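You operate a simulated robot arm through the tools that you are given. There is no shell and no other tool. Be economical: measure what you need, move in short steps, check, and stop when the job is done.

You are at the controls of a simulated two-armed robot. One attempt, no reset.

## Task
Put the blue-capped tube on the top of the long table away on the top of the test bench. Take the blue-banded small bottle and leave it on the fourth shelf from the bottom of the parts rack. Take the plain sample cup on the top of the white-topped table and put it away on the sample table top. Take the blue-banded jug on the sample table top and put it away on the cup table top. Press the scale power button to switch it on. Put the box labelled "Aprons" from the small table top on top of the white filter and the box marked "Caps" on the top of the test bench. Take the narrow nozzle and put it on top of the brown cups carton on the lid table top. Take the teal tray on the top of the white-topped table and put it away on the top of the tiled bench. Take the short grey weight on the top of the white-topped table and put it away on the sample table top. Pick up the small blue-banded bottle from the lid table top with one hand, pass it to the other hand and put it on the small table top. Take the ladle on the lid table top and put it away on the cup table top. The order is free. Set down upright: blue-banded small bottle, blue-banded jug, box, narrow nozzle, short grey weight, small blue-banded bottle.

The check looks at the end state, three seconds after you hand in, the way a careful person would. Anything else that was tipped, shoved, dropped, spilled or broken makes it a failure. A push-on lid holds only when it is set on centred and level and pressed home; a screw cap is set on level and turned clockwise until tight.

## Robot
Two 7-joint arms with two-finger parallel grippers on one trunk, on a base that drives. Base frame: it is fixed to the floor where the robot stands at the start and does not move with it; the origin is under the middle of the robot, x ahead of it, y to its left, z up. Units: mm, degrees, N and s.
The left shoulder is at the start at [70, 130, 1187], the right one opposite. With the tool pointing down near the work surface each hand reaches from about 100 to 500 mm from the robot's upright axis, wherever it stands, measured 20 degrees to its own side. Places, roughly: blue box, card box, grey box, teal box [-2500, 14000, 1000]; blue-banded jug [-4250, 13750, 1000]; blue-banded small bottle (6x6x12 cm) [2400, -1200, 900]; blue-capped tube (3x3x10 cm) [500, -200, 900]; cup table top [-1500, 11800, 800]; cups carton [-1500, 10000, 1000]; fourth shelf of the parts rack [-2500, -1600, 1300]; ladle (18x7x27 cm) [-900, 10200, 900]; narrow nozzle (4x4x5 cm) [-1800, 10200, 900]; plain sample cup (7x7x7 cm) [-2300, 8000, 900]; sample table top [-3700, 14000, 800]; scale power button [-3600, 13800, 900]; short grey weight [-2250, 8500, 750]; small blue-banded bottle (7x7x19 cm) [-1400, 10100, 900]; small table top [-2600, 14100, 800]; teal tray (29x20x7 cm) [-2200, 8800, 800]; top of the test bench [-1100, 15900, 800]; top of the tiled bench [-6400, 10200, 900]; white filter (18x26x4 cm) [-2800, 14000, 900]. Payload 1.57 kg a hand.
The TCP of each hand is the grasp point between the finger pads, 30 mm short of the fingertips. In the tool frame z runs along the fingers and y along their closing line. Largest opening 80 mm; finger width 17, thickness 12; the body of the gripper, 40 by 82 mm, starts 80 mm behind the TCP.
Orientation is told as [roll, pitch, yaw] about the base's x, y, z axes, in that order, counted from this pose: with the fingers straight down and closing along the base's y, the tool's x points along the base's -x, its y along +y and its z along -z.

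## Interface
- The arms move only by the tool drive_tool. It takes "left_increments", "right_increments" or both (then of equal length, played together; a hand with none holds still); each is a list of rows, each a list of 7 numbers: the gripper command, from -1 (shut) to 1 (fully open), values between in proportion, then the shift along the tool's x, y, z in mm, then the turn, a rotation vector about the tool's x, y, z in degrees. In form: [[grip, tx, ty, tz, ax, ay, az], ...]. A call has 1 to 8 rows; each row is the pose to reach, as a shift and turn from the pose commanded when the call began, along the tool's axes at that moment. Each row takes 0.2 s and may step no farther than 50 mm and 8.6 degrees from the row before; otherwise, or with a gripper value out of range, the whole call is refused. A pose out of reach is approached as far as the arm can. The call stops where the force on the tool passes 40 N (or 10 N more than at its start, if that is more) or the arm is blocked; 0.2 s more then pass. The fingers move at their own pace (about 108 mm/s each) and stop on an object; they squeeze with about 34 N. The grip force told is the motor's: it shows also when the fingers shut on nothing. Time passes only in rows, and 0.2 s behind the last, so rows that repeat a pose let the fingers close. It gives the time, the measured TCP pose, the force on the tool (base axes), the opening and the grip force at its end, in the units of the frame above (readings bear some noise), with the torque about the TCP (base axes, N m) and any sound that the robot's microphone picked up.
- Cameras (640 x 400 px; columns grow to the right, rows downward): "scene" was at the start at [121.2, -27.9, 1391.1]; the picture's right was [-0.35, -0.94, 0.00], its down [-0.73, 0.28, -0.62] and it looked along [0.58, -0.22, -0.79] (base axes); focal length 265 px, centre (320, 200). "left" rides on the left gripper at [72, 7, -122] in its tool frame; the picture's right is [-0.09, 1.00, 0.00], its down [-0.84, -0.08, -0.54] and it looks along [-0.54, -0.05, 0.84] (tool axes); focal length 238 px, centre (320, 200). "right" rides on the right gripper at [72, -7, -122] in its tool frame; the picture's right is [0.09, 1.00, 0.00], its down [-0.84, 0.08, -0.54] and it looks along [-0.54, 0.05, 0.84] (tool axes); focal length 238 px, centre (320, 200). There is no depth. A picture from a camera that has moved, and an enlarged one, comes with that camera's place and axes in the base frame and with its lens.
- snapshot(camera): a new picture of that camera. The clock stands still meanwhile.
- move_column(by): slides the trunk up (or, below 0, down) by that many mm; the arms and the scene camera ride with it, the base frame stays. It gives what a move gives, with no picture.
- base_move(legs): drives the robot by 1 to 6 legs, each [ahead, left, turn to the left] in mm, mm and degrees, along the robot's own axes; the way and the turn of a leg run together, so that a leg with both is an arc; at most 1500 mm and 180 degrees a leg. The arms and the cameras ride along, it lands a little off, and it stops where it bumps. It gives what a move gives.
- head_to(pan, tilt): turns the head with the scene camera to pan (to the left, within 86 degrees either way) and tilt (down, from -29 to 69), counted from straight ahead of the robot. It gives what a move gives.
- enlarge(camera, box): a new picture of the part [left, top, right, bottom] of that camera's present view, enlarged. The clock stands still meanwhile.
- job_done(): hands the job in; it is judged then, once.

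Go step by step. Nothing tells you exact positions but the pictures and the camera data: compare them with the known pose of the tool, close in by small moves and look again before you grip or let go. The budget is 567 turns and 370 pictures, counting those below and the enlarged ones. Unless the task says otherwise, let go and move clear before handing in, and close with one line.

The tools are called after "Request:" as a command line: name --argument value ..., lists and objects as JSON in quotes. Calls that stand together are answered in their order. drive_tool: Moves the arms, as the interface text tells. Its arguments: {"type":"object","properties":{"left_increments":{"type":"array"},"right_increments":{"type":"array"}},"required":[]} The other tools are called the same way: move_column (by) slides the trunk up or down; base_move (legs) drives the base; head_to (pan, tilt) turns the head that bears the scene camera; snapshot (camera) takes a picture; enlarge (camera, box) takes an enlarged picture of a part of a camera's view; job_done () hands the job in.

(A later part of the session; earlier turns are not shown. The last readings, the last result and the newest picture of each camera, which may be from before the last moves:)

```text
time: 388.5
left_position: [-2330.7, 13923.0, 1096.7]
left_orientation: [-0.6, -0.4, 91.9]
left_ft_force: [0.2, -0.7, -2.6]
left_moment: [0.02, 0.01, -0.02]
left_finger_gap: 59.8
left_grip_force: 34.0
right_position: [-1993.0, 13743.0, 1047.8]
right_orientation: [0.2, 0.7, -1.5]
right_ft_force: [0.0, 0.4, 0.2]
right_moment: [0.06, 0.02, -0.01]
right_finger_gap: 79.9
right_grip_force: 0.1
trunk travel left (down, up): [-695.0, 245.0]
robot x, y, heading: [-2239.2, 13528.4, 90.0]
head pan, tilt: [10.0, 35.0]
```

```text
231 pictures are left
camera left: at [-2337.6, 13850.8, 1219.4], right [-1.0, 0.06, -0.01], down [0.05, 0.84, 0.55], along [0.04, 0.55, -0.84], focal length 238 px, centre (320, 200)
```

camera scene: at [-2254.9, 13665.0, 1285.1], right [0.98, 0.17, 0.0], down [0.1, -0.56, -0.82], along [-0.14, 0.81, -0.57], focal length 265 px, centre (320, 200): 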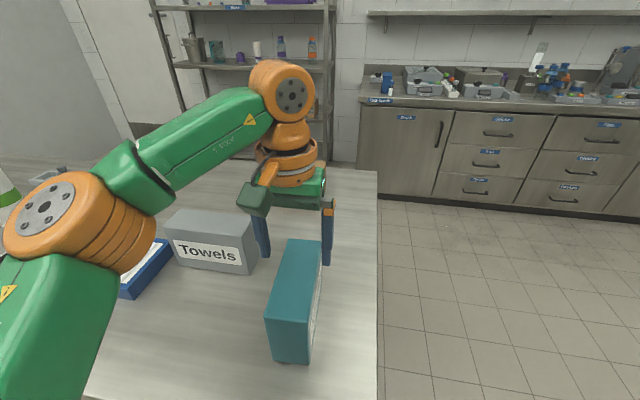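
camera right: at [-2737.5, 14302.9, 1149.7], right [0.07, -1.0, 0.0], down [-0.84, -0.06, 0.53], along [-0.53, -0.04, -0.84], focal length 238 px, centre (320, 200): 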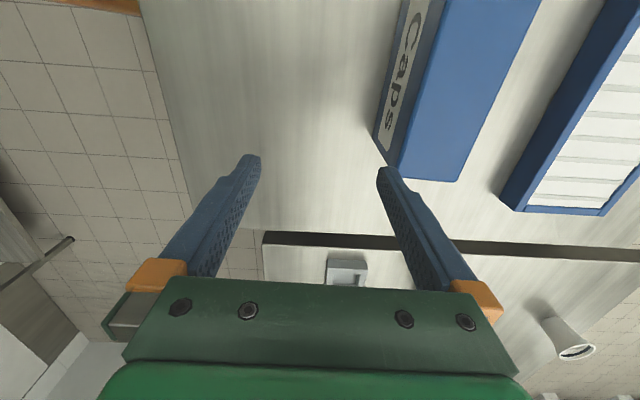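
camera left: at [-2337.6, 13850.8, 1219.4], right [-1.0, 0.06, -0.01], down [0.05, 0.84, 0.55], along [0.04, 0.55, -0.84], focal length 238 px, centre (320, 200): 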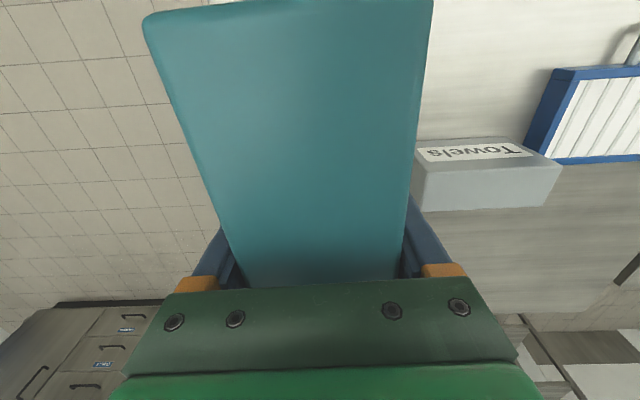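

Held level. Slide the base left so the box is over the filter, and look.

Request:
base_move --legs '[[0, 447, 0]]'

Request:
snapshot --camera "left"

Request:
head_to --pan 15 --tilt 45

Request:
snapshot --camera "scene"

```text
time: 391.2
left_position: [-2781.7, 13924.2, 1096.1]
left_orientation: [-0.5, -0.2, 92.1]
left_ft_force: [-1.2, 1.0, -1.6]
left_moment: [0.03, 0.03, -0.01]
left_finger_gap: 59.7
left_grip_force: 33.9
right_position: [-2441.0, 13743.2, 1048.4]
right_orientation: [0.1, 0.5, -1.4]
right_ft_force: [-0.4, 0.3, 0.0]
right_moment: [-0.04, 0.0, 0.01]
right_finger_gap: 80.0
right_grip_force: 0.0
trunk travel left (down, up): [-695.0, 245.0]
robot x, y, heading: [-2688.4, 13530.3, 90.2]
head pan, tilt: [10.0, 35.0]
```

```text
230 pictures are left
camera left: at [-2787.7, 13851.9, 1218.4], right [-1.0, 0.06, -0.01], down [0.04, 0.84, 0.55], along [0.04, 0.54, -0.84], focal length 238 px, centre (320, 200)
```

left: 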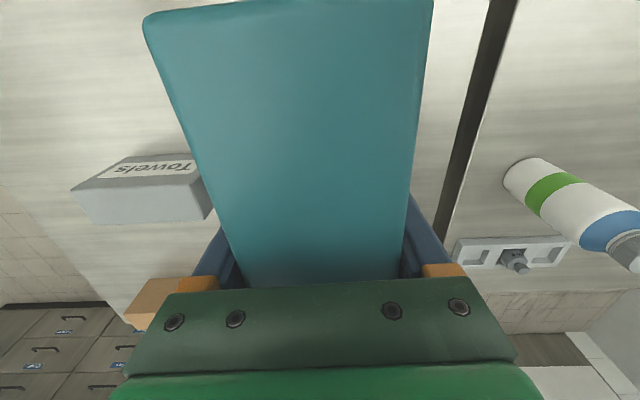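

```text
time: 392.0
left_position: [-2782.9, 13924.0, 1095.7]
left_orientation: [-0.6, -0.2, 92.1]
left_ft_force: [0.3, 0.6, -2.3]
left_moment: [0.0, 0.02, 0.02]
left_finger_gap: 59.8
left_grip_force: 34.4
right_position: [-2441.9, 13742.9, 1048.3]
right_orientation: [0.1, 0.4, -1.4]
right_ft_force: [-0.5, 0.2, -0.8]
right_moment: [-0.01, 0.03, 0.05]
right_finger_gap: 80.2
right_grip_force: 0.1
trunk travel left (down, up): [-695.0, 245.0]
robot x, y, heading: [-2686.2, 13531.5, 90.2]
head pan, tilt: [15.0, 45.0]
```

```text
229 pictures are left
camera scene: at [-2710.3, 13657.3, 1270.3], right [0.97, 0.26, 0.0], down [0.18, -0.68, -0.71], along [-0.18, 0.68, -0.71], focal length 265 px, centre (320, 200)
```

scene: 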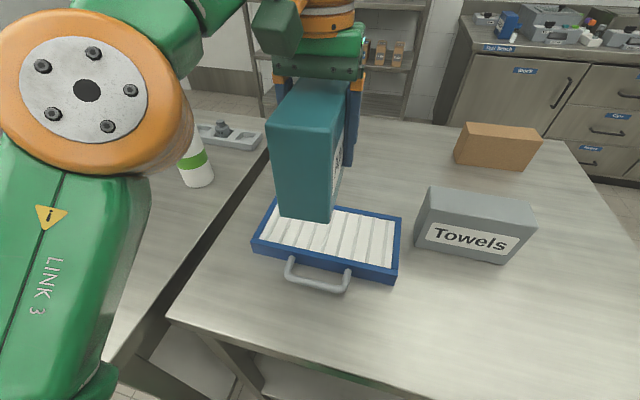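

The filter frame spans roughly y 13900–14012, x -2640..-2900, so the box sits better turned along x. I rotate the left wrist by 90° in the air.

Request:
drive_tool --left_increments '[[-1, 0, 0, 0, 0, 0, -8], [-1, 0, 0, 0, 0, 0, -16], [-1, 0, 0, 0, 0, 0, -24], [-1, 0, 0, 0, 0, 0, -32], [-1, 0, 0, 0, 0, 0, -40], [-1, 0, 0, 0, 0, 0, -48], [-1, 0, 0, 0, 0, 0, -56], [-1, 0, 0, 0, 0, 0, -64]]'

Request:
drive_tool --left_increments '[[-1, 0, 0, 0, 0, 0, -8], [-1, 0, 0, 0, 0, 0, -16], [-1, 0, 0, 0, 0, 0, -24], [-1, 0, 0, 0, 0, 0, -24]]'

Request:
snapshot --camera "left"

Request:
snapshot --camera "scene"

```text
time: 393.8
left_position: [-2782.6, 13924.4, 1095.2]
left_orientation: [-0.4, 0.3, 156.2]
left_ft_force: [0.4, -0.9, -2.2]
left_moment: [0.01, -0.01, -0.01]
left_finger_gap: 59.8
left_grip_force: 34.0
right_position: [-2442.4, 13743.5, 1048.3]
right_orientation: [0.1, 0.5, -1.4]
right_ft_force: [-0.1, 0.1, 0.7]
right_moment: [0.02, 0.01, -0.03]
right_finger_gap: 79.9
right_grip_force: 0.1
trunk travel left (down, up): [-695.0, 245.0]
robot x, y, heading: [-2687.5, 13526.6, 90.2]
head pan, tilt: [15.0, 45.0]
```

```text
time: 394.8
left_position: [-2783.4, 13924.0, 1094.6]
left_orientation: [-0.2, 0.5, -179.8]
left_ft_force: [-0.6, 0.5, -2.6]
left_moment: [0.02, 0.0, -0.01]
left_finger_gap: 59.8
left_grip_force: 34.1
right_position: [-2442.0, 13744.5, 1046.6]
right_orientation: [0.1, 0.4, -1.4]
right_ft_force: [-0.1, -0.1, 0.1]
right_moment: [0.03, 0.01, -0.02]
right_finger_gap: 79.8
right_grip_force: 0.1
trunk travel left (down, up): [-695.0, 245.0]
robot x, y, heading: [-2688.4, 13531.1, 89.9]
head pan, tilt: [15.0, 45.0]
```

```text
228 pictures are left
camera left: at [-2712.8, 13917.5, 1219.1], right [-0.09, -1.0, 0.0], down [-0.84, 0.07, 0.53], along [-0.53, 0.05, -0.85], focal length 238 px, centre (320, 200)
```

left: 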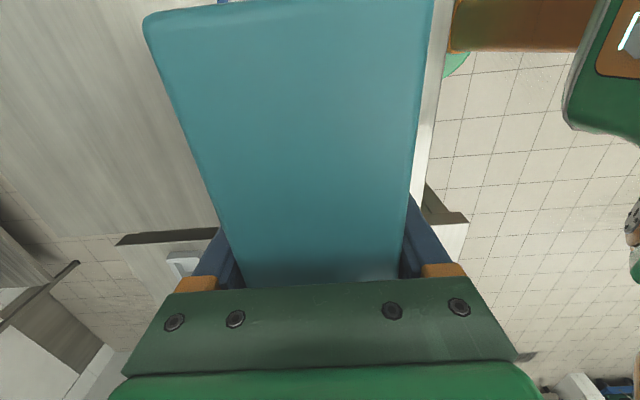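

```text
227 pictures are left
camera scene: at [-2710.0, 13657.3, 1270.2], right [0.97, 0.26, 0.0], down [0.18, -0.68, -0.71], along [-0.18, 0.68, -0.71], focal length 265 px, centre (320, 200)
```

scene: 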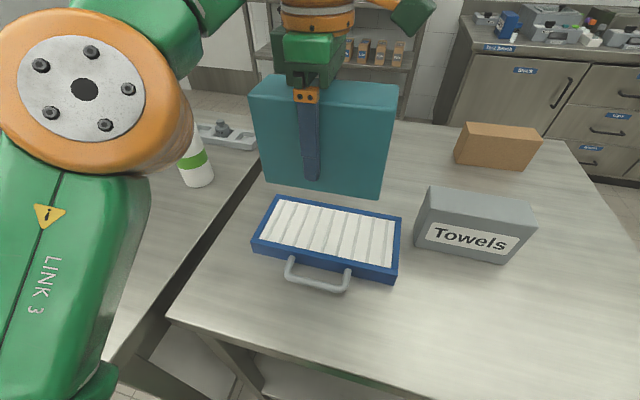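

Filter frame centre is (-2774, 13959). Move over and lower.

Request:
drive_tool --left_increments '[[-1, 5, -18, 20, 0, 0, 0], [-1, 9, -35, 50, 0, 0, 0], [-1, 9, -35, 90, 0, 0, 0], [-1, 9, -35, 115, 0, 0, 0], [-1, 9, -35, 128, 0, 0, 0], [-1, 9, -35, 128, 0, 0, 0]]'

Request:
snapshot --camera "scene"

```text
time: 396.2
left_position: [-2773.3, 13958.9, 967.5]
left_orientation: [-0.3, 0.6, -180.0]
left_ft_force: [-0.7, 0.5, -2.5]
left_moment: [0.01, 0.02, 0.02]
left_finger_gap: 60.0
left_grip_force: 34.4
right_position: [-2442.0, 13744.5, 1047.8]
right_orientation: [0.1, 0.5, -1.4]
right_ft_force: [-0.7, 0.7, 0.0]
right_moment: [-0.01, -0.01, 0.01]
right_finger_gap: 80.2
right_grip_force: 0.1
trunk travel left (down, up): [-695.0, 245.0]
robot x, y, heading: [-2688.8, 13529.7, 89.8]
head pan, tilt: [15.0, 45.0]
```

```text
226 pictures are left
camera scene: at [-2710.2, 13657.1, 1270.2], right [0.97, 0.26, 0.0], down [0.18, -0.68, -0.71], along [-0.18, 0.68, -0.71], focal length 265 px, centre (320, 200)
```

scene: 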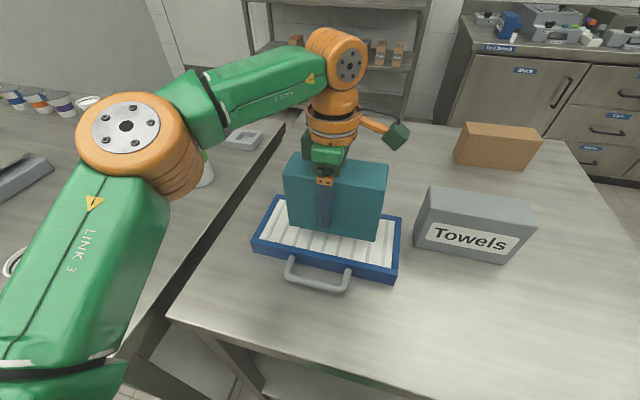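

Positioned well. Lower in small steps to contact.

Request:
drive_tool --left_increments '[[-1, 0, 0, 8, 0, 0, 0], [-1, 0, 0, 14, 0, 0, 0], [-1, 0, 0, 18, 0, 0, 0], [-1, 0, 0, 22, 0, 0, 0], [-1, 0, 0, 26, 0, 0, 0], [-1, 0, 0, 30, 0, 0, 0], [-1, 0, 0, 34, 0, 0, 0]]'

Request:
snapshot --camera "scene"

```text
time: 397.8
left_position: [-2770.8, 13955.9, 937.7]
left_orientation: [-0.7, 0.7, -180.0]
left_ft_force: [0.4, 9.2, 37.3]
left_moment: [-0.7, -0.11, 0.04]
left_finger_gap: 59.9
left_grip_force: 34.1
right_position: [-2441.0, 13739.8, 1050.0]
right_orientation: [0.3, 0.6, -1.4]
right_ft_force: [0.7, 0.4, 0.3]
right_moment: [-0.02, 0.03, -0.01]
right_finger_gap: 80.1
right_grip_force: 0.0
trunk travel left (down, up): [-695.0, 245.0]
robot x, y, heading: [-2688.3, 13530.1, 90.0]
head pan, tilt: [15.0, 45.0]
```

```text
225 pictures are left
camera scene: at [-2708.6, 13651.8, 1271.4], right [0.97, 0.26, 0.0], down [0.18, -0.68, -0.71], along [-0.18, 0.69, -0.7], focal length 265 px, centre (320, 200)
```

scene: 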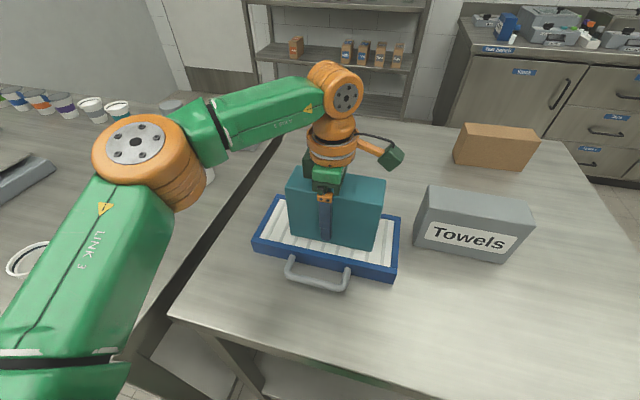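

Contact (37 N). Ease 2 mm, open and rise.

Request:
drive_tool --left_increments '[[-1, 0, 0, -3, 0, 0, 0], [0.2, 0, 0, -3, 0, 0, 0], [1, 0, 0, -3, 0, 0, 0], [1, 0, 0, -3, 0, 0, 0], [1, 0, 0, -40, 0, 0, 0], [1, 0, 0, -80, 0, 0, 0], [1, 0, 0, -120, 0, 0, 0], [1, 0, 0, -150, 0, 0, 0]]'

Request:
base_move --legs '[[-250, 0, 0]]'

Request:
snapshot --camera "scene"

```text
time: 399.6
left_position: [-2772.1, 13945.2, 1061.6]
left_orientation: [-0.3, 0.5, -180.0]
left_ft_force: [0.6, -0.5, -0.3]
left_moment: [-0.01, 0.0, -0.01]
left_finger_gap: 80.1
left_grip_force: 0.1
left hand out of reach, approached as far as the arm can: row 7, 8
right_position: [-2442.9, 13743.0, 1048.4]
right_orientation: [0.1, 0.3, -1.5]
right_ft_force: [0.2, -0.4, -0.7]
right_moment: [0.01, 0.01, 0.0]
right_finger_gap: 80.1
right_grip_force: 0.0
trunk travel left (down, up): [-695.0, 245.0]
robot x, y, heading: [-2689.2, 13530.0, 89.9]
head pan, tilt: [15.0, 45.0]
```

```text
time: 401.4
left_position: [-2771.3, 13695.0, 1059.5]
left_orientation: [-0.3, 0.5, -179.8]
left_ft_force: [-0.5, 0.4, 0.5]
left_moment: [0.01, 0.04, 0.02]
left_finger_gap: 79.8
left_grip_force: 0.0
right_position: [-2441.7, 13494.4, 1048.0]
right_orientation: [0.1, 0.5, -1.3]
right_ft_force: [0.1, 0.2, -0.5]
right_moment: [-0.03, -0.04, -0.02]
right_finger_gap: 80.0
right_grip_force: 0.1
trunk travel left (down, up): [-695.0, 245.0]
robot x, y, heading: [-2688.0, 13279.1, 90.1]
head pan, tilt: [15.0, 45.0]
```

```text
224 pictures are left
camera scene: at [-2709.6, 13407.0, 1270.1], right [0.97, 0.26, 0.0], down [0.18, -0.68, -0.71], along [-0.18, 0.68, -0.71], focal length 265 px, centre (320, 200)
```

scene: 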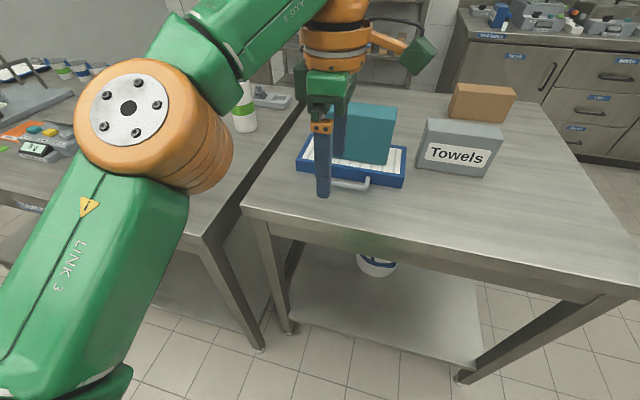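

Aprons box rests on the filter. Now the jug: restore both wrists to neutral yaw and drive to the west end of the sample table.

Request:
drive_tool --left_increments '[[1, 0, 0, 0, 0, 0, 8], [1, 0, 0, 0, 0, 0, 16], [1, 0, 0, 0, 0, 0, 24], [1, 0, 0, 0, 0, 0, 32], [1, 0, 0, 0, 0, 0, 40], [1, 0, 0, 0, 0, 0, 48], [1, 0, 0, 0, 0, 0, 56], [1, 0, 0, 0, 0, 0, 64]]' --right_increments '[[1, 0, 0, 0, 0, 0, -8], [1, 0, 0, 0, 0, 0, -16], [1, 0, 0, 0, 0, 0, -24], [1, 0, 0, 0, 0, 0, -32], [1, 0, 0, 0, 0, 0, -40], [1, 0, 0, 0, 0, 0, -48], [1, 0, 0, 0, 0, 0, -56], [1, 0, 0, 0, 0, 0, -64]]'

Request:
drive_tool --left_increments '[[1, 0, 0, 0, 0, 0, 8], [1, 0, 0, 0, 0, 0, 16], [1, 0, 0, 0, 0, 0, 24], [1, 0, 0, 0, 0, 0, 26]]' --right_increments '[[1, 0, 0, 0, 0, 0, -8], [1, 0, 0, 0, 0, 0, -16], [1, 0, 0, 0, 0, 0, -24], [1, 0, 0, 0, 0, 0, -27]]'

Request:
base_move --legs '[[-80, 0, 0], [0, 1350, 0]]'

Request:
head_to --pan 0 --tilt 30

Request:
snapshot --camera "scene"

```text
time: 403.2
left_position: [-2771.4, 13694.8, 1059.4]
left_orientation: [-0.6, 0.0, 116.0]
left_ft_force: [0.5, -0.1, -0.1]
left_moment: [-0.01, 0.0, 0.0]
left_finger_gap: 80.1
left_grip_force: 0.1
right_position: [-2441.3, 13492.1, 1048.8]
right_orientation: [0.4, 0.1, 63.0]
right_ft_force: [-0.8, 1.0, -0.8]
right_moment: [0.03, 0.0, -0.04]
right_finger_gap: 79.9
right_grip_force: 0.0
trunk travel left (down, up): [-695.0, 245.0]
robot x, y, heading: [-2686.3, 13275.3, 90.1]
head pan, tilt: [15.0, 45.0]
```

```text
time: 404.2
left_position: [-2771.1, 13693.9, 1059.7]
left_orientation: [-0.6, -0.3, 90.1]
left_ft_force: [0.3, -0.9, 0.4]
left_moment: [-0.01, -0.02, 0.0]
left_finger_gap: 79.9
left_grip_force: 0.1
right_position: [-2442.1, 13492.2, 1048.5]
right_orientation: [0.5, -0.2, 89.8]
right_ft_force: [0.7, 0.5, 0.1]
right_moment: [0.0, -0.04, -0.02]
right_finger_gap: 80.0
right_grip_force: 0.0
trunk travel left (down, up): [-695.0, 245.0]
robot x, y, heading: [-2688.2, 13278.3, 90.1]
head pan, tilt: [15.0, 45.0]
```

```text
time: 411.6
left_position: [-4126.8, 13606.3, 1059.7]
left_orientation: [-0.5, -0.2, 90.4]
left_ft_force: [-0.3, 0.2, -0.2]
left_moment: [0.02, 0.01, 0.0]
left_finger_gap: 80.4
left_grip_force: 0.1
right_position: [-3796.2, 13406.3, 1048.0]
right_orientation: [0.5, -0.2, 90.1]
right_ft_force: [-0.1, 0.0, -0.8]
right_moment: [0.0, -0.01, 0.03]
right_finger_gap: 80.1
right_grip_force: 0.1
trunk travel left (down, up): [-695.0, 245.0]
robot x, y, heading: [-4041.9, 13188.3, 90.5]
head pan, tilt: [15.0, 45.0]
```

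```text
time: 412.4
left_position: [-4126.7, 13605.9, 1060.2]
left_orientation: [-0.5, -0.3, 90.5]
left_ft_force: [0.3, 0.5, 0.2]
left_moment: [-0.01, -0.03, -0.01]
left_finger_gap: 80.1
left_grip_force: 0.1
right_position: [-3797.3, 13406.2, 1048.5]
right_orientation: [0.4, -0.1, 90.0]
right_ft_force: [-0.3, -0.3, 0.1]
right_moment: [0.03, 0.0, -0.01]
right_finger_gap: 80.2
right_grip_force: 0.1
trunk travel left (down, up): [-695.0, 245.0]
robot x, y, heading: [-4043.2, 13190.4, 90.5]
head pan, tilt: [0.0, 30.0]
```

```text
223 pictures are left
camera scene: at [-4043.6, 13330.5, 1292.8], right [1.0, 0.01, 0.0], down [0.0, -0.5, -0.87], along [-0.01, 0.87, -0.5], focal length 265 px, centre (320, 200)
```

scene: 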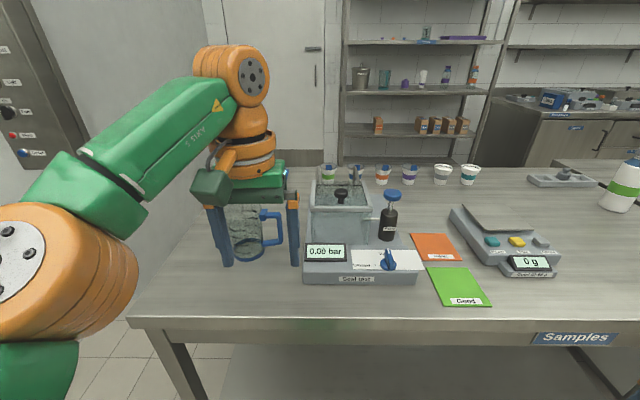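

The blue-banded jug stands left of the seal tester with its handle to the right. I enlarge it.

Request:
enlarge --camera "scene" --box '[190, 180, 350, 290]'

Request:
snapshot --camera "left"

```text
3.64 times, centred on (270, 235) of scene
camera zoom: at [-4043.6, 13330.5, 1292.8], right [1.0, 0.01, 0.0], down [0.0, -0.5, -0.87], along [-0.01, 0.87, -0.5], focal length 964 px, centre (502, 73)
```

zoom: 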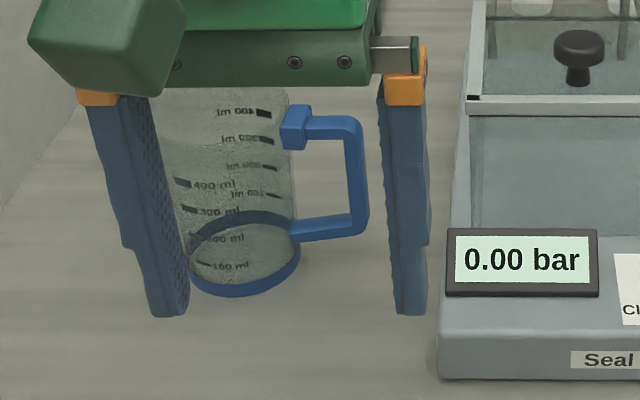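

```text
221 pictures are left
camera left: at [-4134.8, 13534.0, 1182.5], right [-1.0, 0.08, -0.01], down [0.07, 0.83, 0.55], along [0.05, 0.54, -0.84], focal length 238 px, centre (320, 200)
```

left: 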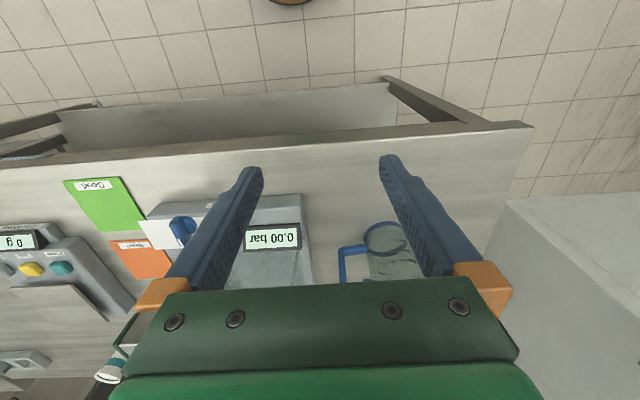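

The jug body is about 78 mm wide, so I'll take its handle bar (x≈-4148, z 862–950) with a 45° hand, one finger through the loop. Tilt the left hand and move in.

Request:
drive_tool --left_increments '[[1, 0, 5, 0, 0, -7.5, 0], [1, 0, 10, 0, 0, -15, 0], [0.5, 0, 15, 0, 0, -22.5, 0], [0.1, 0, 20, 0, 0, -30, 0], [0, 0, 20, 0, 0, -37.5, 0], [0, 0, 20, 0, 0, -45, 0], [0, 0, 20, 0, 0, -45, 0]]'

Request:
base_move --legs '[[180, 0, -0.4]]'

Request:
snapshot --camera "left"

Request:
snapshot --camera "scene"

```text
time: 414.0
left_position: [-4146.4, 13607.1, 1059.7]
left_orientation: [-0.8, -45.3, 91.0]
left_ft_force: [0.5, 0.2, 0.1]
left_moment: [-0.01, 0.0, -0.01]
left_finger_gap: 40.0
left_grip_force: 0.0
right_position: [-3796.5, 13407.1, 1047.1]
right_orientation: [0.5, -0.2, 90.0]
right_ft_force: [0.3, 0.2, 0.1]
right_moment: [0.0, -0.01, -0.02]
right_finger_gap: 80.0
right_grip_force: 0.0
trunk travel left (down, up): [-695.0, 245.0]
robot x, y, heading: [-4045.1, 13194.5, 90.6]
head pan, tilt: [0.0, 30.0]
```

```text
time: 415.5
left_position: [-4145.2, 13783.1, 1060.4]
left_orientation: [-0.8, -45.4, 90.6]
left_ft_force: [-1.0, -0.5, -0.1]
left_moment: [-0.03, -0.02, -0.02]
left_finger_gap: 39.9
left_grip_force: 0.0
right_position: [-3796.3, 13581.6, 1048.0]
right_orientation: [0.4, -0.4, 89.6]
right_ft_force: [0.0, 0.2, -0.4]
right_moment: [0.02, 0.0, 0.01]
right_finger_gap: 80.0
right_grip_force: 0.0
trunk travel left (down, up): [-695.0, 245.0]
robot x, y, heading: [-4041.9, 13369.0, 90.0]
head pan, tilt: [0.0, 30.0]
```

```text
220 pictures are left
camera left: at [-4152.0, 13646.2, 1096.0], right [-1.0, 0.06, 0.06], down [0.07, 0.2, 0.98], along [0.05, 0.98, -0.21], focal length 238 px, centre (320, 200)
```

left: 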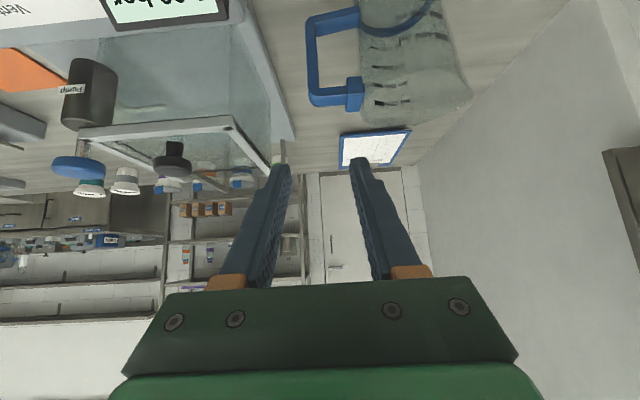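

```text
219 pictures are left
camera scene: at [-4043.1, 13506.6, 1293.2], right [1.0, 0.0, 0.0], down [0.0, -0.5, -0.87], along [0.0, 0.87, -0.5], focal length 265 px, centre (320, 200)
```

scene: 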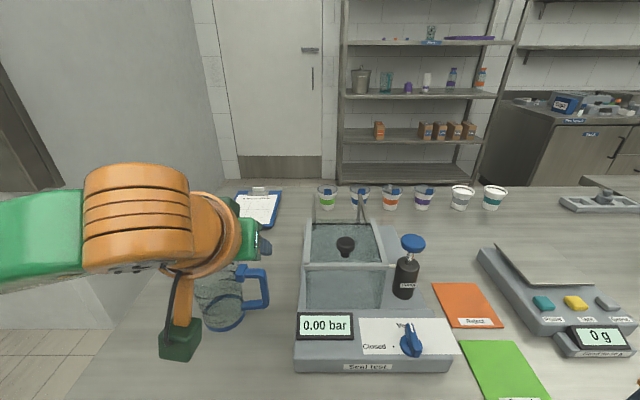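

Handle bar is at x≈-4141, y≈13857. I narrow the opening to 34 mm and line up.

Request:
drive_tool --left_increments '[[-0.15, 30, -3, 31, 0, 0, 0], [-0.15, 60, -6, 62, 0, 0, 0], [-0.15, 60, -6, 62, 0, 0, 0]]'

Request:
snapshot --camera "left"

```text
time: 416.3
left_position: [-4137.5, 13788.3, 973.0]
left_orientation: [-0.8, -45.3, 90.7]
left_ft_force: [0.9, -0.1, 0.0]
left_moment: [0.0, -0.01, -0.02]
left_finger_gap: 34.2
left_grip_force: 0.0
right_position: [-3797.1, 13583.0, 1049.3]
right_orientation: [0.5, -0.2, 89.6]
right_ft_force: [0.0, -0.4, -0.4]
right_moment: [0.03, 0.01, -0.02]
right_finger_gap: 79.9
right_grip_force: 0.1
trunk travel left (down, up): [-695.0, 245.0]
robot x, y, heading: [-4040.3, 13371.1, 90.1]
head pan, tilt: [0.0, 30.0]
```

```text
218 pictures are left
camera left: at [-4145.4, 13649.7, 1008.9], right [-1.0, 0.06, 0.06], down [0.07, 0.2, 0.98], along [0.05, 0.98, -0.21], focal length 238 px, centre (320, 200)
```

left: 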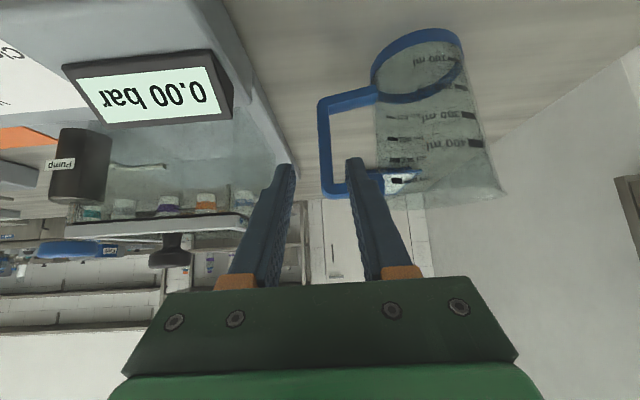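

Line-up is good. Advance through the loop and close on the bar.

Request:
drive_tool --left_increments '[[-0.15, 0, 3, 35, 0, 0, 0], [-0.15, 0, 3, 70, 0, 0, 0], [-0.15, 0, 3, 96, 0, 0, 0], [-1, 0, 3, 96, 0, 0, 0], [-1, 0, 3, 96, 0, 0, 0], [-1, 0, 3, 96, 0, 0, 0]]'

Request:
snapshot --camera "left"

Request:
snapshot --camera "scene"

```text
time: 417.7
left_position: [-4141.1, 13855.6, 906.0]
left_orientation: [-0.7, -45.3, 90.4]
left_ft_force: [-0.3, 0.0, 2.6]
left_moment: [-0.02, 0.27, -0.08]
left_finger_gap: 14.1
left_grip_force: 30.1
right_position: [-3795.6, 13582.6, 1047.6]
right_orientation: [0.5, -0.2, 89.5]
right_ft_force: [0.6, 0.2, 0.2]
right_moment: [0.01, 0.05, -0.04]
right_finger_gap: 80.0
right_grip_force: 0.1
trunk travel left (down, up): [-695.0, 245.0]
robot x, y, heading: [-4044.3, 13370.6, 90.0]
head pan, tilt: [0.0, 30.0]
```

```text
217 pictures are left
camera left: at [-4147.6, 13718.2, 941.8], right [-1.0, 0.06, 0.06], down [0.07, 0.2, 0.98], along [0.05, 0.98, -0.21], focal length 238 px, centre (320, 200)
```

left: 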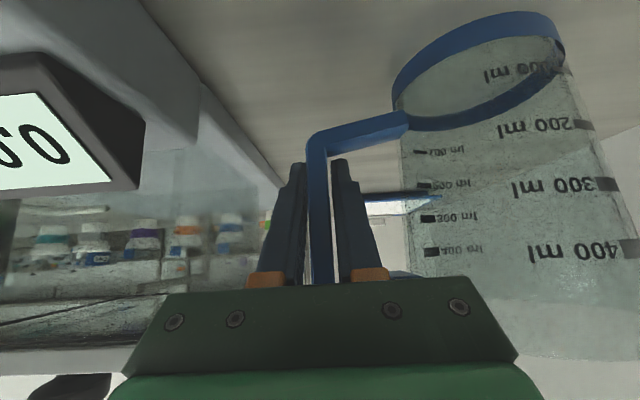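

```text
216 pictures are left
camera scene: at [-4043.1, 13508.6, 1292.9], right [1.0, 0.0, 0.0], down [0.0, -0.5, -0.87], along [0.0, 0.87, -0.5], focal length 265 px, centre (320, 200)
```

scene: 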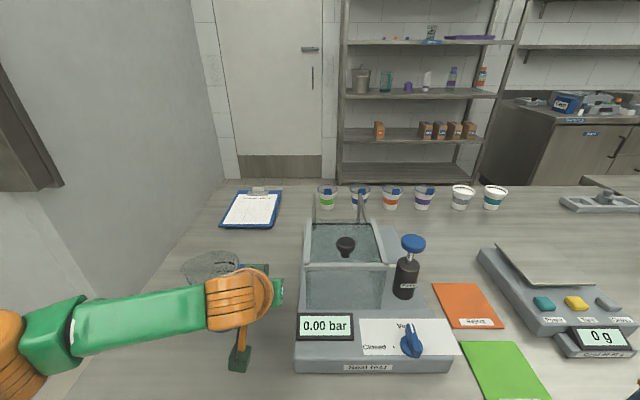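

Bar gripped (14 mm). Lift a little and check.

Request:
drive_tool --left_increments '[[-1, -7, 0, -7, 0, 0, 0], [-1, -18, 0, -18, 0, 0, 0], [-1, -30, 0, -30, 0, 0, 0], [-1, -30, 0, -30, 0, 0, 0], [-1, -30, 0, -30, 0, 0, 0]]'

Request:
snapshot --camera "left"

```text
time: 418.9
left_position: [-4141.0, 13855.4, 948.6]
left_orientation: [-0.8, -45.3, 90.5]
left_ft_force: [0.0, 1.1, 0.0]
left_moment: [0.0, -0.08, 0.01]
left_finger_gap: 14.1
left_grip_force: 30.2
right_position: [-3796.3, 13584.1, 1047.2]
right_orientation: [0.5, -0.2, 89.5]
right_ft_force: [0.4, 0.7, -0.2]
right_moment: [-0.04, -0.01, 0.01]
right_finger_gap: 80.1
right_grip_force: 0.2
trunk travel left (down, up): [-695.0, 245.0]
robot x, y, heading: [-4041.0, 13370.0, 89.9]
head pan, tilt: [0.0, 30.0]
```

```text
215 pictures are left
camera left: at [-4148.0, 13718.1, 984.2], right [-1.0, 0.06, 0.06], down [0.07, 0.2, 0.98], along [0.05, 0.98, -0.21], focal length 238 px, centre (320, 200)
```

left: 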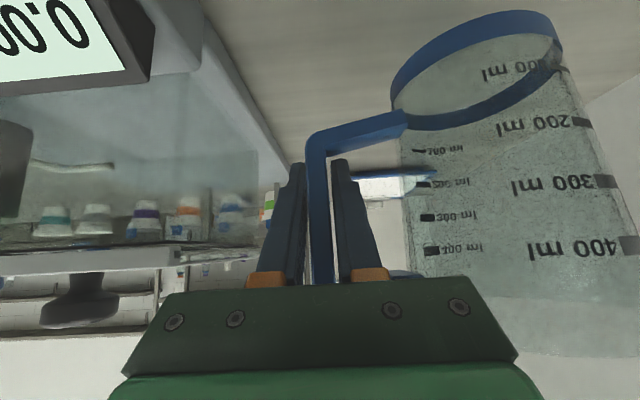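

Jug is held firmly and level. Lift higher, back away, and drive to the west end of the cup table.

Request:
drive_tool --left_increments '[[-1, -30, 0, -30, 0, 0, 0], [-1, -60, 0, -60, 0, 0, 0], [-1, -75, 0, -75, 0, 0, 0]]'

Request:
base_move --legs '[[-450, 0, 0], [0, -1040, 0], [-1320, 0, 0], [0, 0, -90]]'

Request:
snapshot --camera "scene"

Request:
snapshot --camera "left"

```text
time: 419.7
left_position: [-4141.6, 13854.8, 1054.7]
left_orientation: [-0.6, -45.2, 90.5]
left_ft_force: [0.2, -0.5, 0.0]
left_moment: [0.02, -0.05, 0.02]
left_finger_gap: 14.1
left_grip_force: 30.4
right_position: [-3795.2, 13582.6, 1048.4]
right_orientation: [0.5, -0.2, 89.6]
right_ft_force: [0.4, 0.5, 0.2]
right_moment: [0.04, -0.03, 0.0]
right_finger_gap: 79.9
right_grip_force: 0.1
trunk travel left (down, up): [-695.0, 245.0]
robot x, y, heading: [-4045.9, 13366.7, 89.9]
head pan, tilt: [0.0, 30.0]
```

```text
time: 437.5
left_position: [-2525.4, 11680.7, 1053.5]
left_orientation: [-0.8, -45.2, -1.3]
left_ft_force: [-0.5, 0.9, -0.9]
left_moment: [-0.07, 0.01, -0.03]
left_finger_gap: 14.0
left_grip_force: 30.4
right_position: [-2808.2, 11344.2, 1048.1]
right_orientation: [0.5, -0.2, -2.4]
right_ft_force: [0.4, 0.3, -0.3]
right_moment: [0.02, 0.02, 0.01]
right_finger_gap: 80.2
right_grip_force: 0.1
trunk travel left (down, up): [-695.0, 245.0]
robot x, y, heading: [-3016.8, 11600.1, -1.8]
head pan, tilt: [0.0, 30.0]
```

```text
214 pictures are left
camera scene: at [-2872.9, 11593.5, 1292.9], right [-0.04, -1.0, 0.0], down [-0.5, 0.02, -0.87], along [0.87, -0.03, -0.5], focal length 265 px, centre (320, 200)
```

scene: 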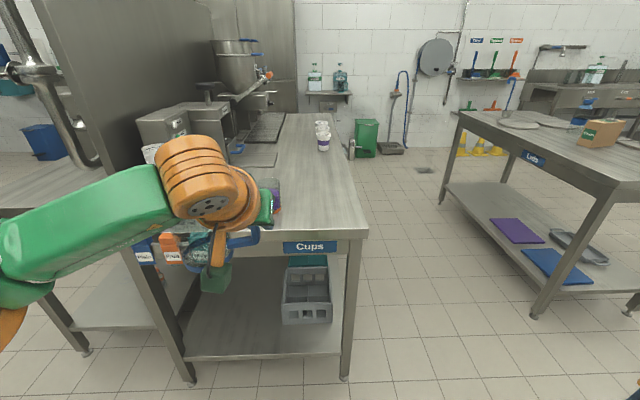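

```text
213 pictures are left
camera left: at [-2662.7, 11692.1, 1089.4], right [0.1, 0.99, 0.06], down [0.2, -0.08, 0.98], along [0.97, -0.09, -0.21], focal length 238 px, centre (320, 200)
```

left: 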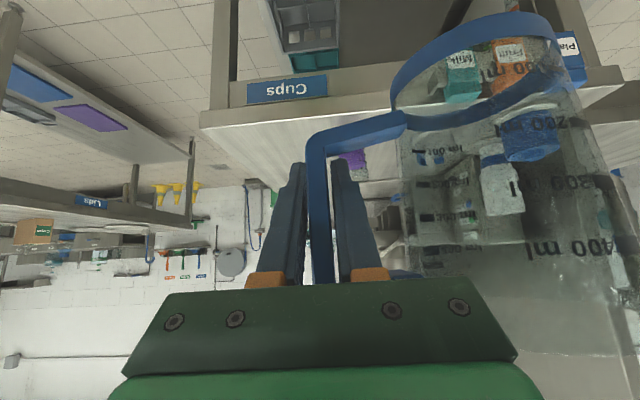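

Free area: the south-west part of the cup table. I straighten and move so the jug hangs at about (-2130, 11608).

Request:
base_move --legs '[[0, 0, 1.8], [0, -170, 0], [395, 0, 0]]'

Request:
snapshot --camera "scene"

Request:
snapshot --camera "left"

```text
time: 441.4
left_position: [-2128.4, 11525.3, 1054.1]
left_orientation: [-0.8, -45.3, 0.4]
left_ft_force: [0.3, 0.5, -1.0]
left_moment: [-0.08, -0.03, 0.02]
left_finger_gap: 14.1
left_grip_force: 30.6
right_position: [-2400.8, 11179.8, 1047.6]
right_orientation: [0.5, -0.2, -0.6]
right_ft_force: [-0.3, -0.6, 0.6]
right_moment: [0.03, 0.02, 0.01]
right_finger_gap: 79.9
right_grip_force: 0.1
trunk travel left (down, up): [-695.0, 245.0]
robot x, y, heading: [-2611.6, 11430.2, -0.1]
head pan, tilt: [0.0, 30.0]
```

```text
212 pictures are left
camera scene: at [-2473.1, 11427.4, 1293.0], right [0.0, -1.0, 0.0], down [-0.5, 0.0, -0.87], along [0.87, 0.0, -0.5], focal length 265 px, centre (320, 200)
```

scene: 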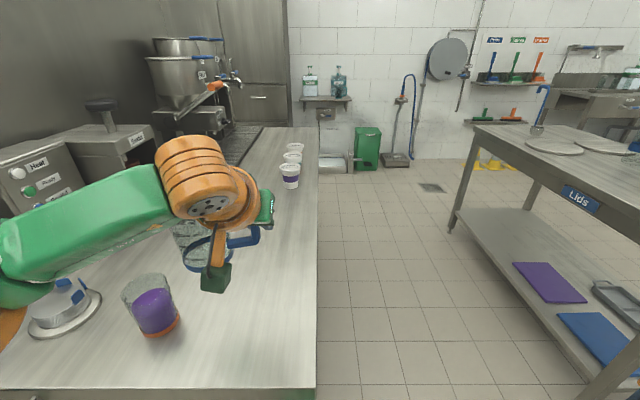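

```text
211 pictures are left
camera left: at [-2266.0, 11532.9, 1089.7], right [0.07, 1.0, 0.06], down [0.2, -0.07, 0.98], along [0.98, -0.05, -0.21], focal length 238 px, centre (320, 200)
```

left: 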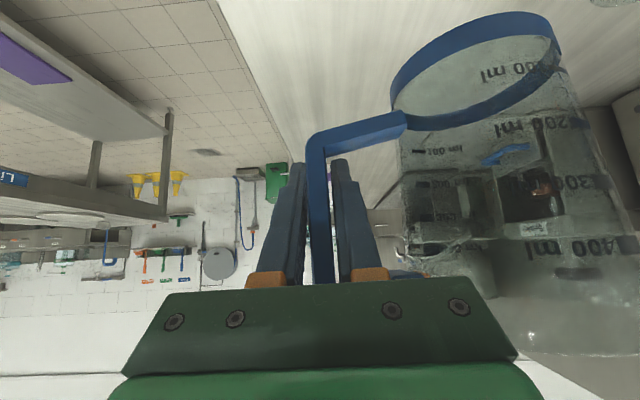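

Spot is clear (purple glass is at y≈11762). Lower the jug.

Request:
drive_tool --left_increments '[[-1, 30, 0, 29, 0, 0, 0], [-1, 60, 0, 58, 0, 0, 0], [-1, 90, 0, 88, 0, 0, 0], [-1, 100, 0, 98, 0, 0, 0], [-1, 103, 0, 101, 0, 0, 0], [-1, 106, 0, 104, 0, 0, 0], [-1, 109, 0, 107, 0, 0, 0], [-1, 112, 0, 110, 0, 0, 0]]'

Request:
snapshot --camera "left"

```text
time: 443.2
left_position: [-2131.7, 11517.8, 901.4]
left_orientation: [-0.5, -45.7, 0.1]
left_ft_force: [2.5, -10.0, 28.7]
left_moment: [1.0, 0.34, 0.1]
left_finger_gap: 15.9
left_grip_force: 31.3
right_position: [-2404.9, 11174.7, 1047.4]
right_orientation: [0.8, -0.5, -0.6]
right_ft_force: [0.1, 0.3, 1.1]
right_moment: [-0.03, 0.0, -0.01]
right_finger_gap: 80.0
right_grip_force: 0.0
trunk travel left (down, up): [-695.0, 245.0]
robot x, y, heading: [-2612.2, 11432.2, -0.2]
head pan, tilt: [0.0, 30.0]
```

```text
210 pictures are left
camera left: at [-2270.0, 11525.6, 935.8], right [0.07, 1.0, 0.06], down [0.19, -0.07, 0.98], along [0.98, -0.06, -0.2], focal length 238 px, centre (320, 200)
```

left: 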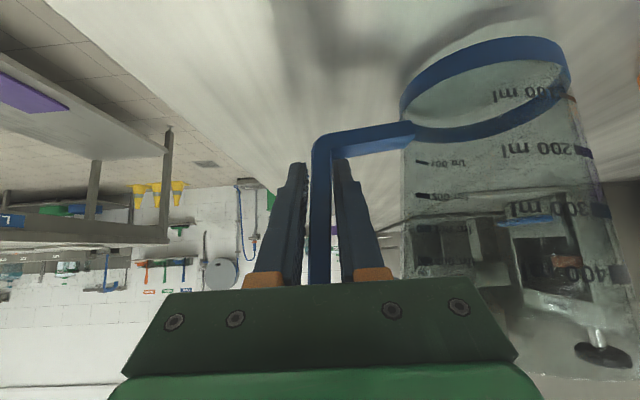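

Jug touches the table. Ease up 3 mm, open slightly, and draw back.

Request:
drive_tool --left_increments '[[-1, -2, 0, -2, 0, 0, 0], [-0.5, -2, 0, -2, 0, 0, 0], [-0.2, -2, 0, -2, 0, 0, 0], [-0.15, -2, 0, -2, 0, 0, 0], [-0.15, -2, 0, -30, 0, 0, 0], [-0.15, -2, 0, -70, 0, 0, 0], [-0.15, -2, 0, -110, 0, 0, 0], [-0.15, -2, 0, -150, 0, 0, 0]]'

Request:
snapshot --camera "left"

Request:
snapshot --camera "scene"

```text
time: 445.0
left_position: [-2234.9, 11524.1, 1004.3]
left_orientation: [-0.6, -45.3, 0.4]
left_ft_force: [-0.1, 0.5, -0.4]
left_moment: [0.01, 0.01, -0.03]
left_finger_gap: 33.8
left_grip_force: 0.1
right_position: [-2401.9, 11180.5, 1048.5]
right_orientation: [0.5, -0.1, -0.6]
right_ft_force: [0.4, 0.3, 0.5]
right_moment: [-0.02, -0.03, 0.01]
right_finger_gap: 79.9
right_grip_force: 0.0
trunk travel left (down, up): [-695.0, 245.0]
robot x, y, heading: [-2612.0, 11429.4, -0.2]
head pan, tilt: [0.0, 30.0]
```

```text
209 pictures are left
camera left: at [-2373.1, 11531.6, 1040.1], right [0.07, 1.0, 0.06], down [0.2, -0.07, 0.98], along [0.98, -0.05, -0.21], focal length 238 px, centre (320, 200)
```

left: 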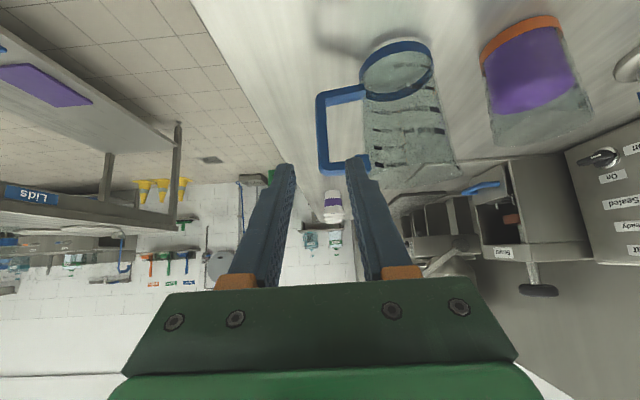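

```text
208 pictures are left
camera scene: at [-2473.5, 11427.0, 1293.0], right [0.0, -1.0, 0.0], down [-0.5, 0.0, -0.87], along [0.87, 0.0, -0.5], focal length 265 px, centre (320, 200)
```

scene: 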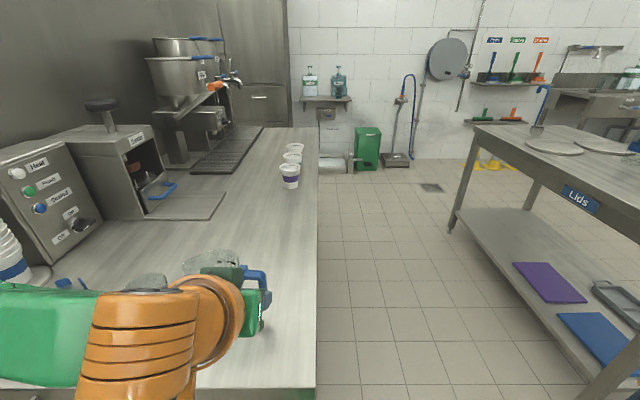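

Jug stands on the cup table. Next the ladle: I go along the aisle between the cup and lid tables and face south at the lid table's east end.

Request:
base_move --legs '[[-60, 0, 0.2], [0, -520, 0], [1500, 0, 0], [190, 0, 0], [0, 0, -90]]'

Request:
snapshot --camera "scene"

Request:
snapshot --camera "left"

```text
time: 460.6
left_position: [-885.1, 10530.7, 1004.2]
left_orientation: [-0.7, -45.1, -88.9]
left_ft_force: [0.4, 0.5, -0.6]
left_moment: [0.01, 0.01, -0.03]
left_finger_gap: 34.0
left_grip_force: 0.1
right_position: [-1231.2, 10692.5, 1048.9]
right_orientation: [0.4, -0.2, -89.9]
right_ft_force: [0.1, -0.1, 0.4]
right_moment: [0.0, -0.01, 0.02]
right_finger_gap: 79.9
right_grip_force: 0.1
trunk travel left (down, up): [-695.0, 245.0]
robot x, y, heading: [-987.1, 10908.4, -89.2]
head pan, tilt: [0.0, 30.0]
```

```text
207 pictures are left
camera scene: at [-984.3, 10767.2, 1292.9], right [-1.0, -0.01, 0.0], down [-0.01, 0.5, -0.87], along [0.01, -0.87, -0.5], focal length 265 px, centre (320, 200)
```

scene: 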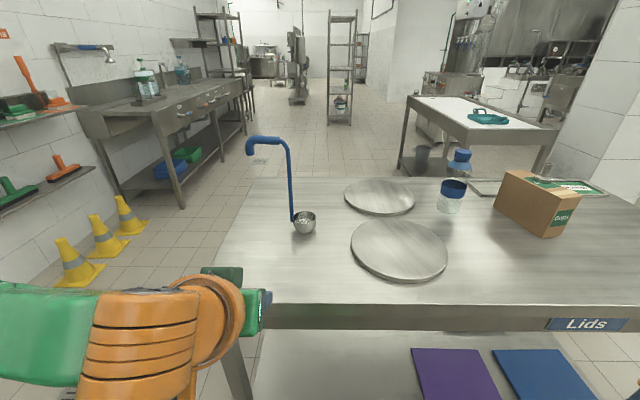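

```text
206 pictures are left
camera left: at [-880.8, 10667.8, 1039.5], right [1.0, -0.05, 0.06], down [-0.07, -0.2, 0.98], along [-0.04, -0.98, -0.21], focal length 238 px, centre (320, 200)
```

left: 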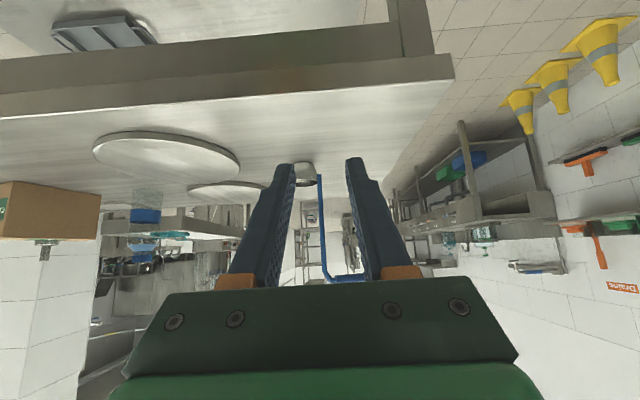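

Ladle bar at (-901, 10163), z 880–1095. I move in 225 mm and bring the left hand to pre-grasp.

Request:
base_move --legs '[[225, 0, -0.8]]'

Request:
drive_tool --left_increments '[[-0.1, -35, -6, 0, 0, 0, 0], [-0.1, -70, -12, 2, 0, 0, 0], [-0.1, -98, -16, 4, 0, 0, 0], [-0.1, -98, -16, 4, 0, 0, 0]]'

Request:
snapshot --camera "left"

Request:
snapshot --camera "scene"

```text
time: 462.3
left_position: [-890.3, 10308.6, 1003.0]
left_orientation: [-0.8, -45.3, -89.6]
left_ft_force: [0.2, -0.8, -0.4]
left_moment: [-0.02, 0.01, -0.02]
left_finger_gap: 33.9
left_grip_force: 0.1
right_position: [-1233.2, 10474.6, 1047.9]
right_orientation: [0.5, -0.3, -90.6]
right_ft_force: [0.1, 0.2, -0.3]
right_moment: [0.02, 0.0, -0.02]
right_finger_gap: 80.0
right_grip_force: 0.0
trunk travel left (down, up): [-695.0, 245.0]
robot x, y, heading: [-985.5, 10686.7, -90.3]
head pan, tilt: [0.0, 30.0]
```

```text
time: 463.3
left_position: [-905.3, 10235.4, 1070.8]
left_orientation: [-0.7, -45.3, -89.7]
left_ft_force: [-0.2, 1.2, -0.1]
left_moment: [0.02, -0.01, -0.01]
left_finger_gap: 36.0
left_grip_force: 0.1
right_position: [-1233.6, 10474.0, 1047.5]
right_orientation: [0.5, -0.2, -90.6]
right_ft_force: [0.1, -0.9, 0.6]
right_moment: [0.0, 0.02, 0.0]
right_finger_gap: 80.0
right_grip_force: 0.1
trunk travel left (down, up): [-695.0, 245.0]
robot x, y, heading: [-986.7, 10686.5, -90.0]
head pan, tilt: [0.0, 30.0]
```

```text
205 pictures are left
camera left: at [-898.4, 10372.5, 1106.2], right [1.0, -0.07, 0.06], down [-0.07, -0.2, 0.98], along [-0.05, -0.98, -0.21], focal length 238 px, centre (320, 200)
```

left: 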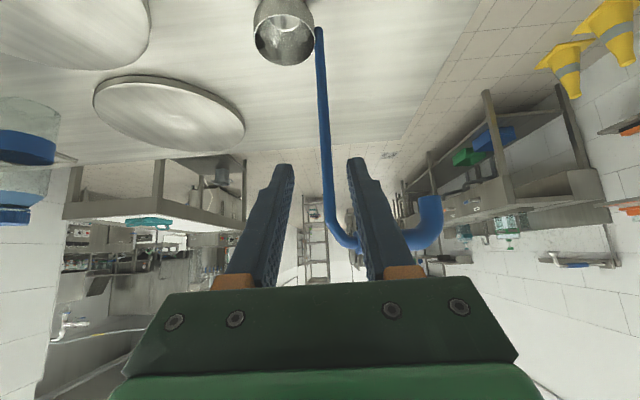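

```text
204 pictures are left
camera scene: at [-985.1, 10545.2, 1292.9], right [-1.0, 0.0, 0.0], down [0.0, 0.5, -0.87], along [0.0, -0.87, -0.5], focal length 265 px, centre (320, 200)
```

scene: 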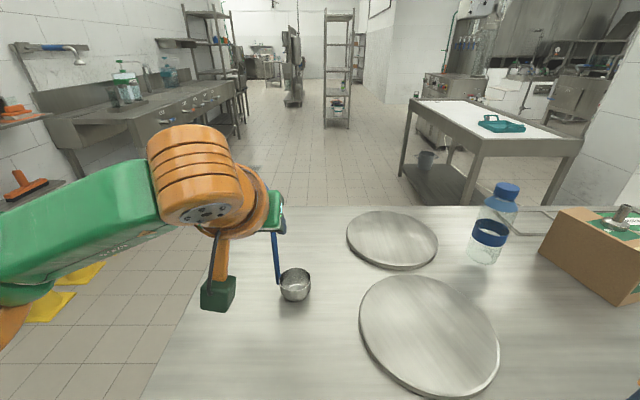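

Bar is at x≈-900 here. Advance, close, and lift slightly.

Request:
drive_tool --left_increments '[[-0.1, 0, 4, 35, 0, 0, 0], [-0.1, 0, 4, 70, 0, 0, 0], [-0.1, 0, 4, 100, 0, 0, 0], [-1, 0, 4, 100, 0, 0, 0], [-1, 0, 4, 100, 0, 0, 0], [-1, 0, 4, 100, 0, 0, 0]]'

Request:
snapshot --camera "left"

```text
time: 464.7
left_position: [-903.1, 10164.7, 999.4]
left_orientation: [-0.6, -45.1, -89.6]
left_ft_force: [-0.2, -0.1, 1.6]
left_moment: [0.02, -0.05, 0.02]
left_finger_gap: 9.3
left_grip_force: 28.0
right_position: [-1233.2, 10472.5, 1047.2]
right_orientation: [0.5, -0.1, -90.6]
right_ft_force: [-0.3, 0.2, 0.6]
right_moment: [0.02, 0.02, -0.03]
right_finger_gap: 80.0
right_grip_force: 0.1
trunk travel left (down, up): [-695.0, 245.0]
robot x, y, heading: [-988.9, 10690.6, -90.2]
head pan, tilt: [0.0, 30.0]
```

```text
203 pictures are left
camera left: at [-895.4, 10302.3, 1035.2], right [1.0, -0.07, 0.06], down [-0.07, -0.2, 0.98], along [-0.05, -0.98, -0.21], focal length 238 px, centre (320, 200)
```

left: 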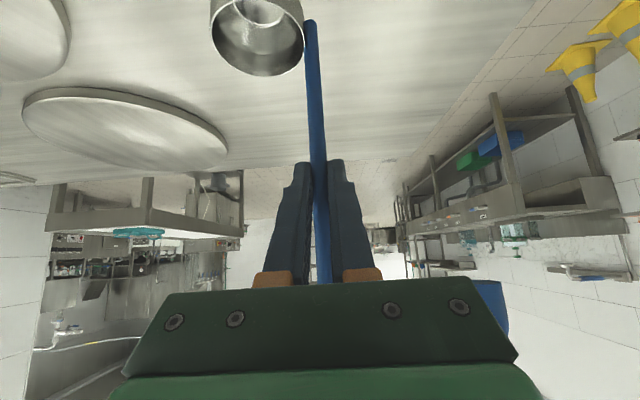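

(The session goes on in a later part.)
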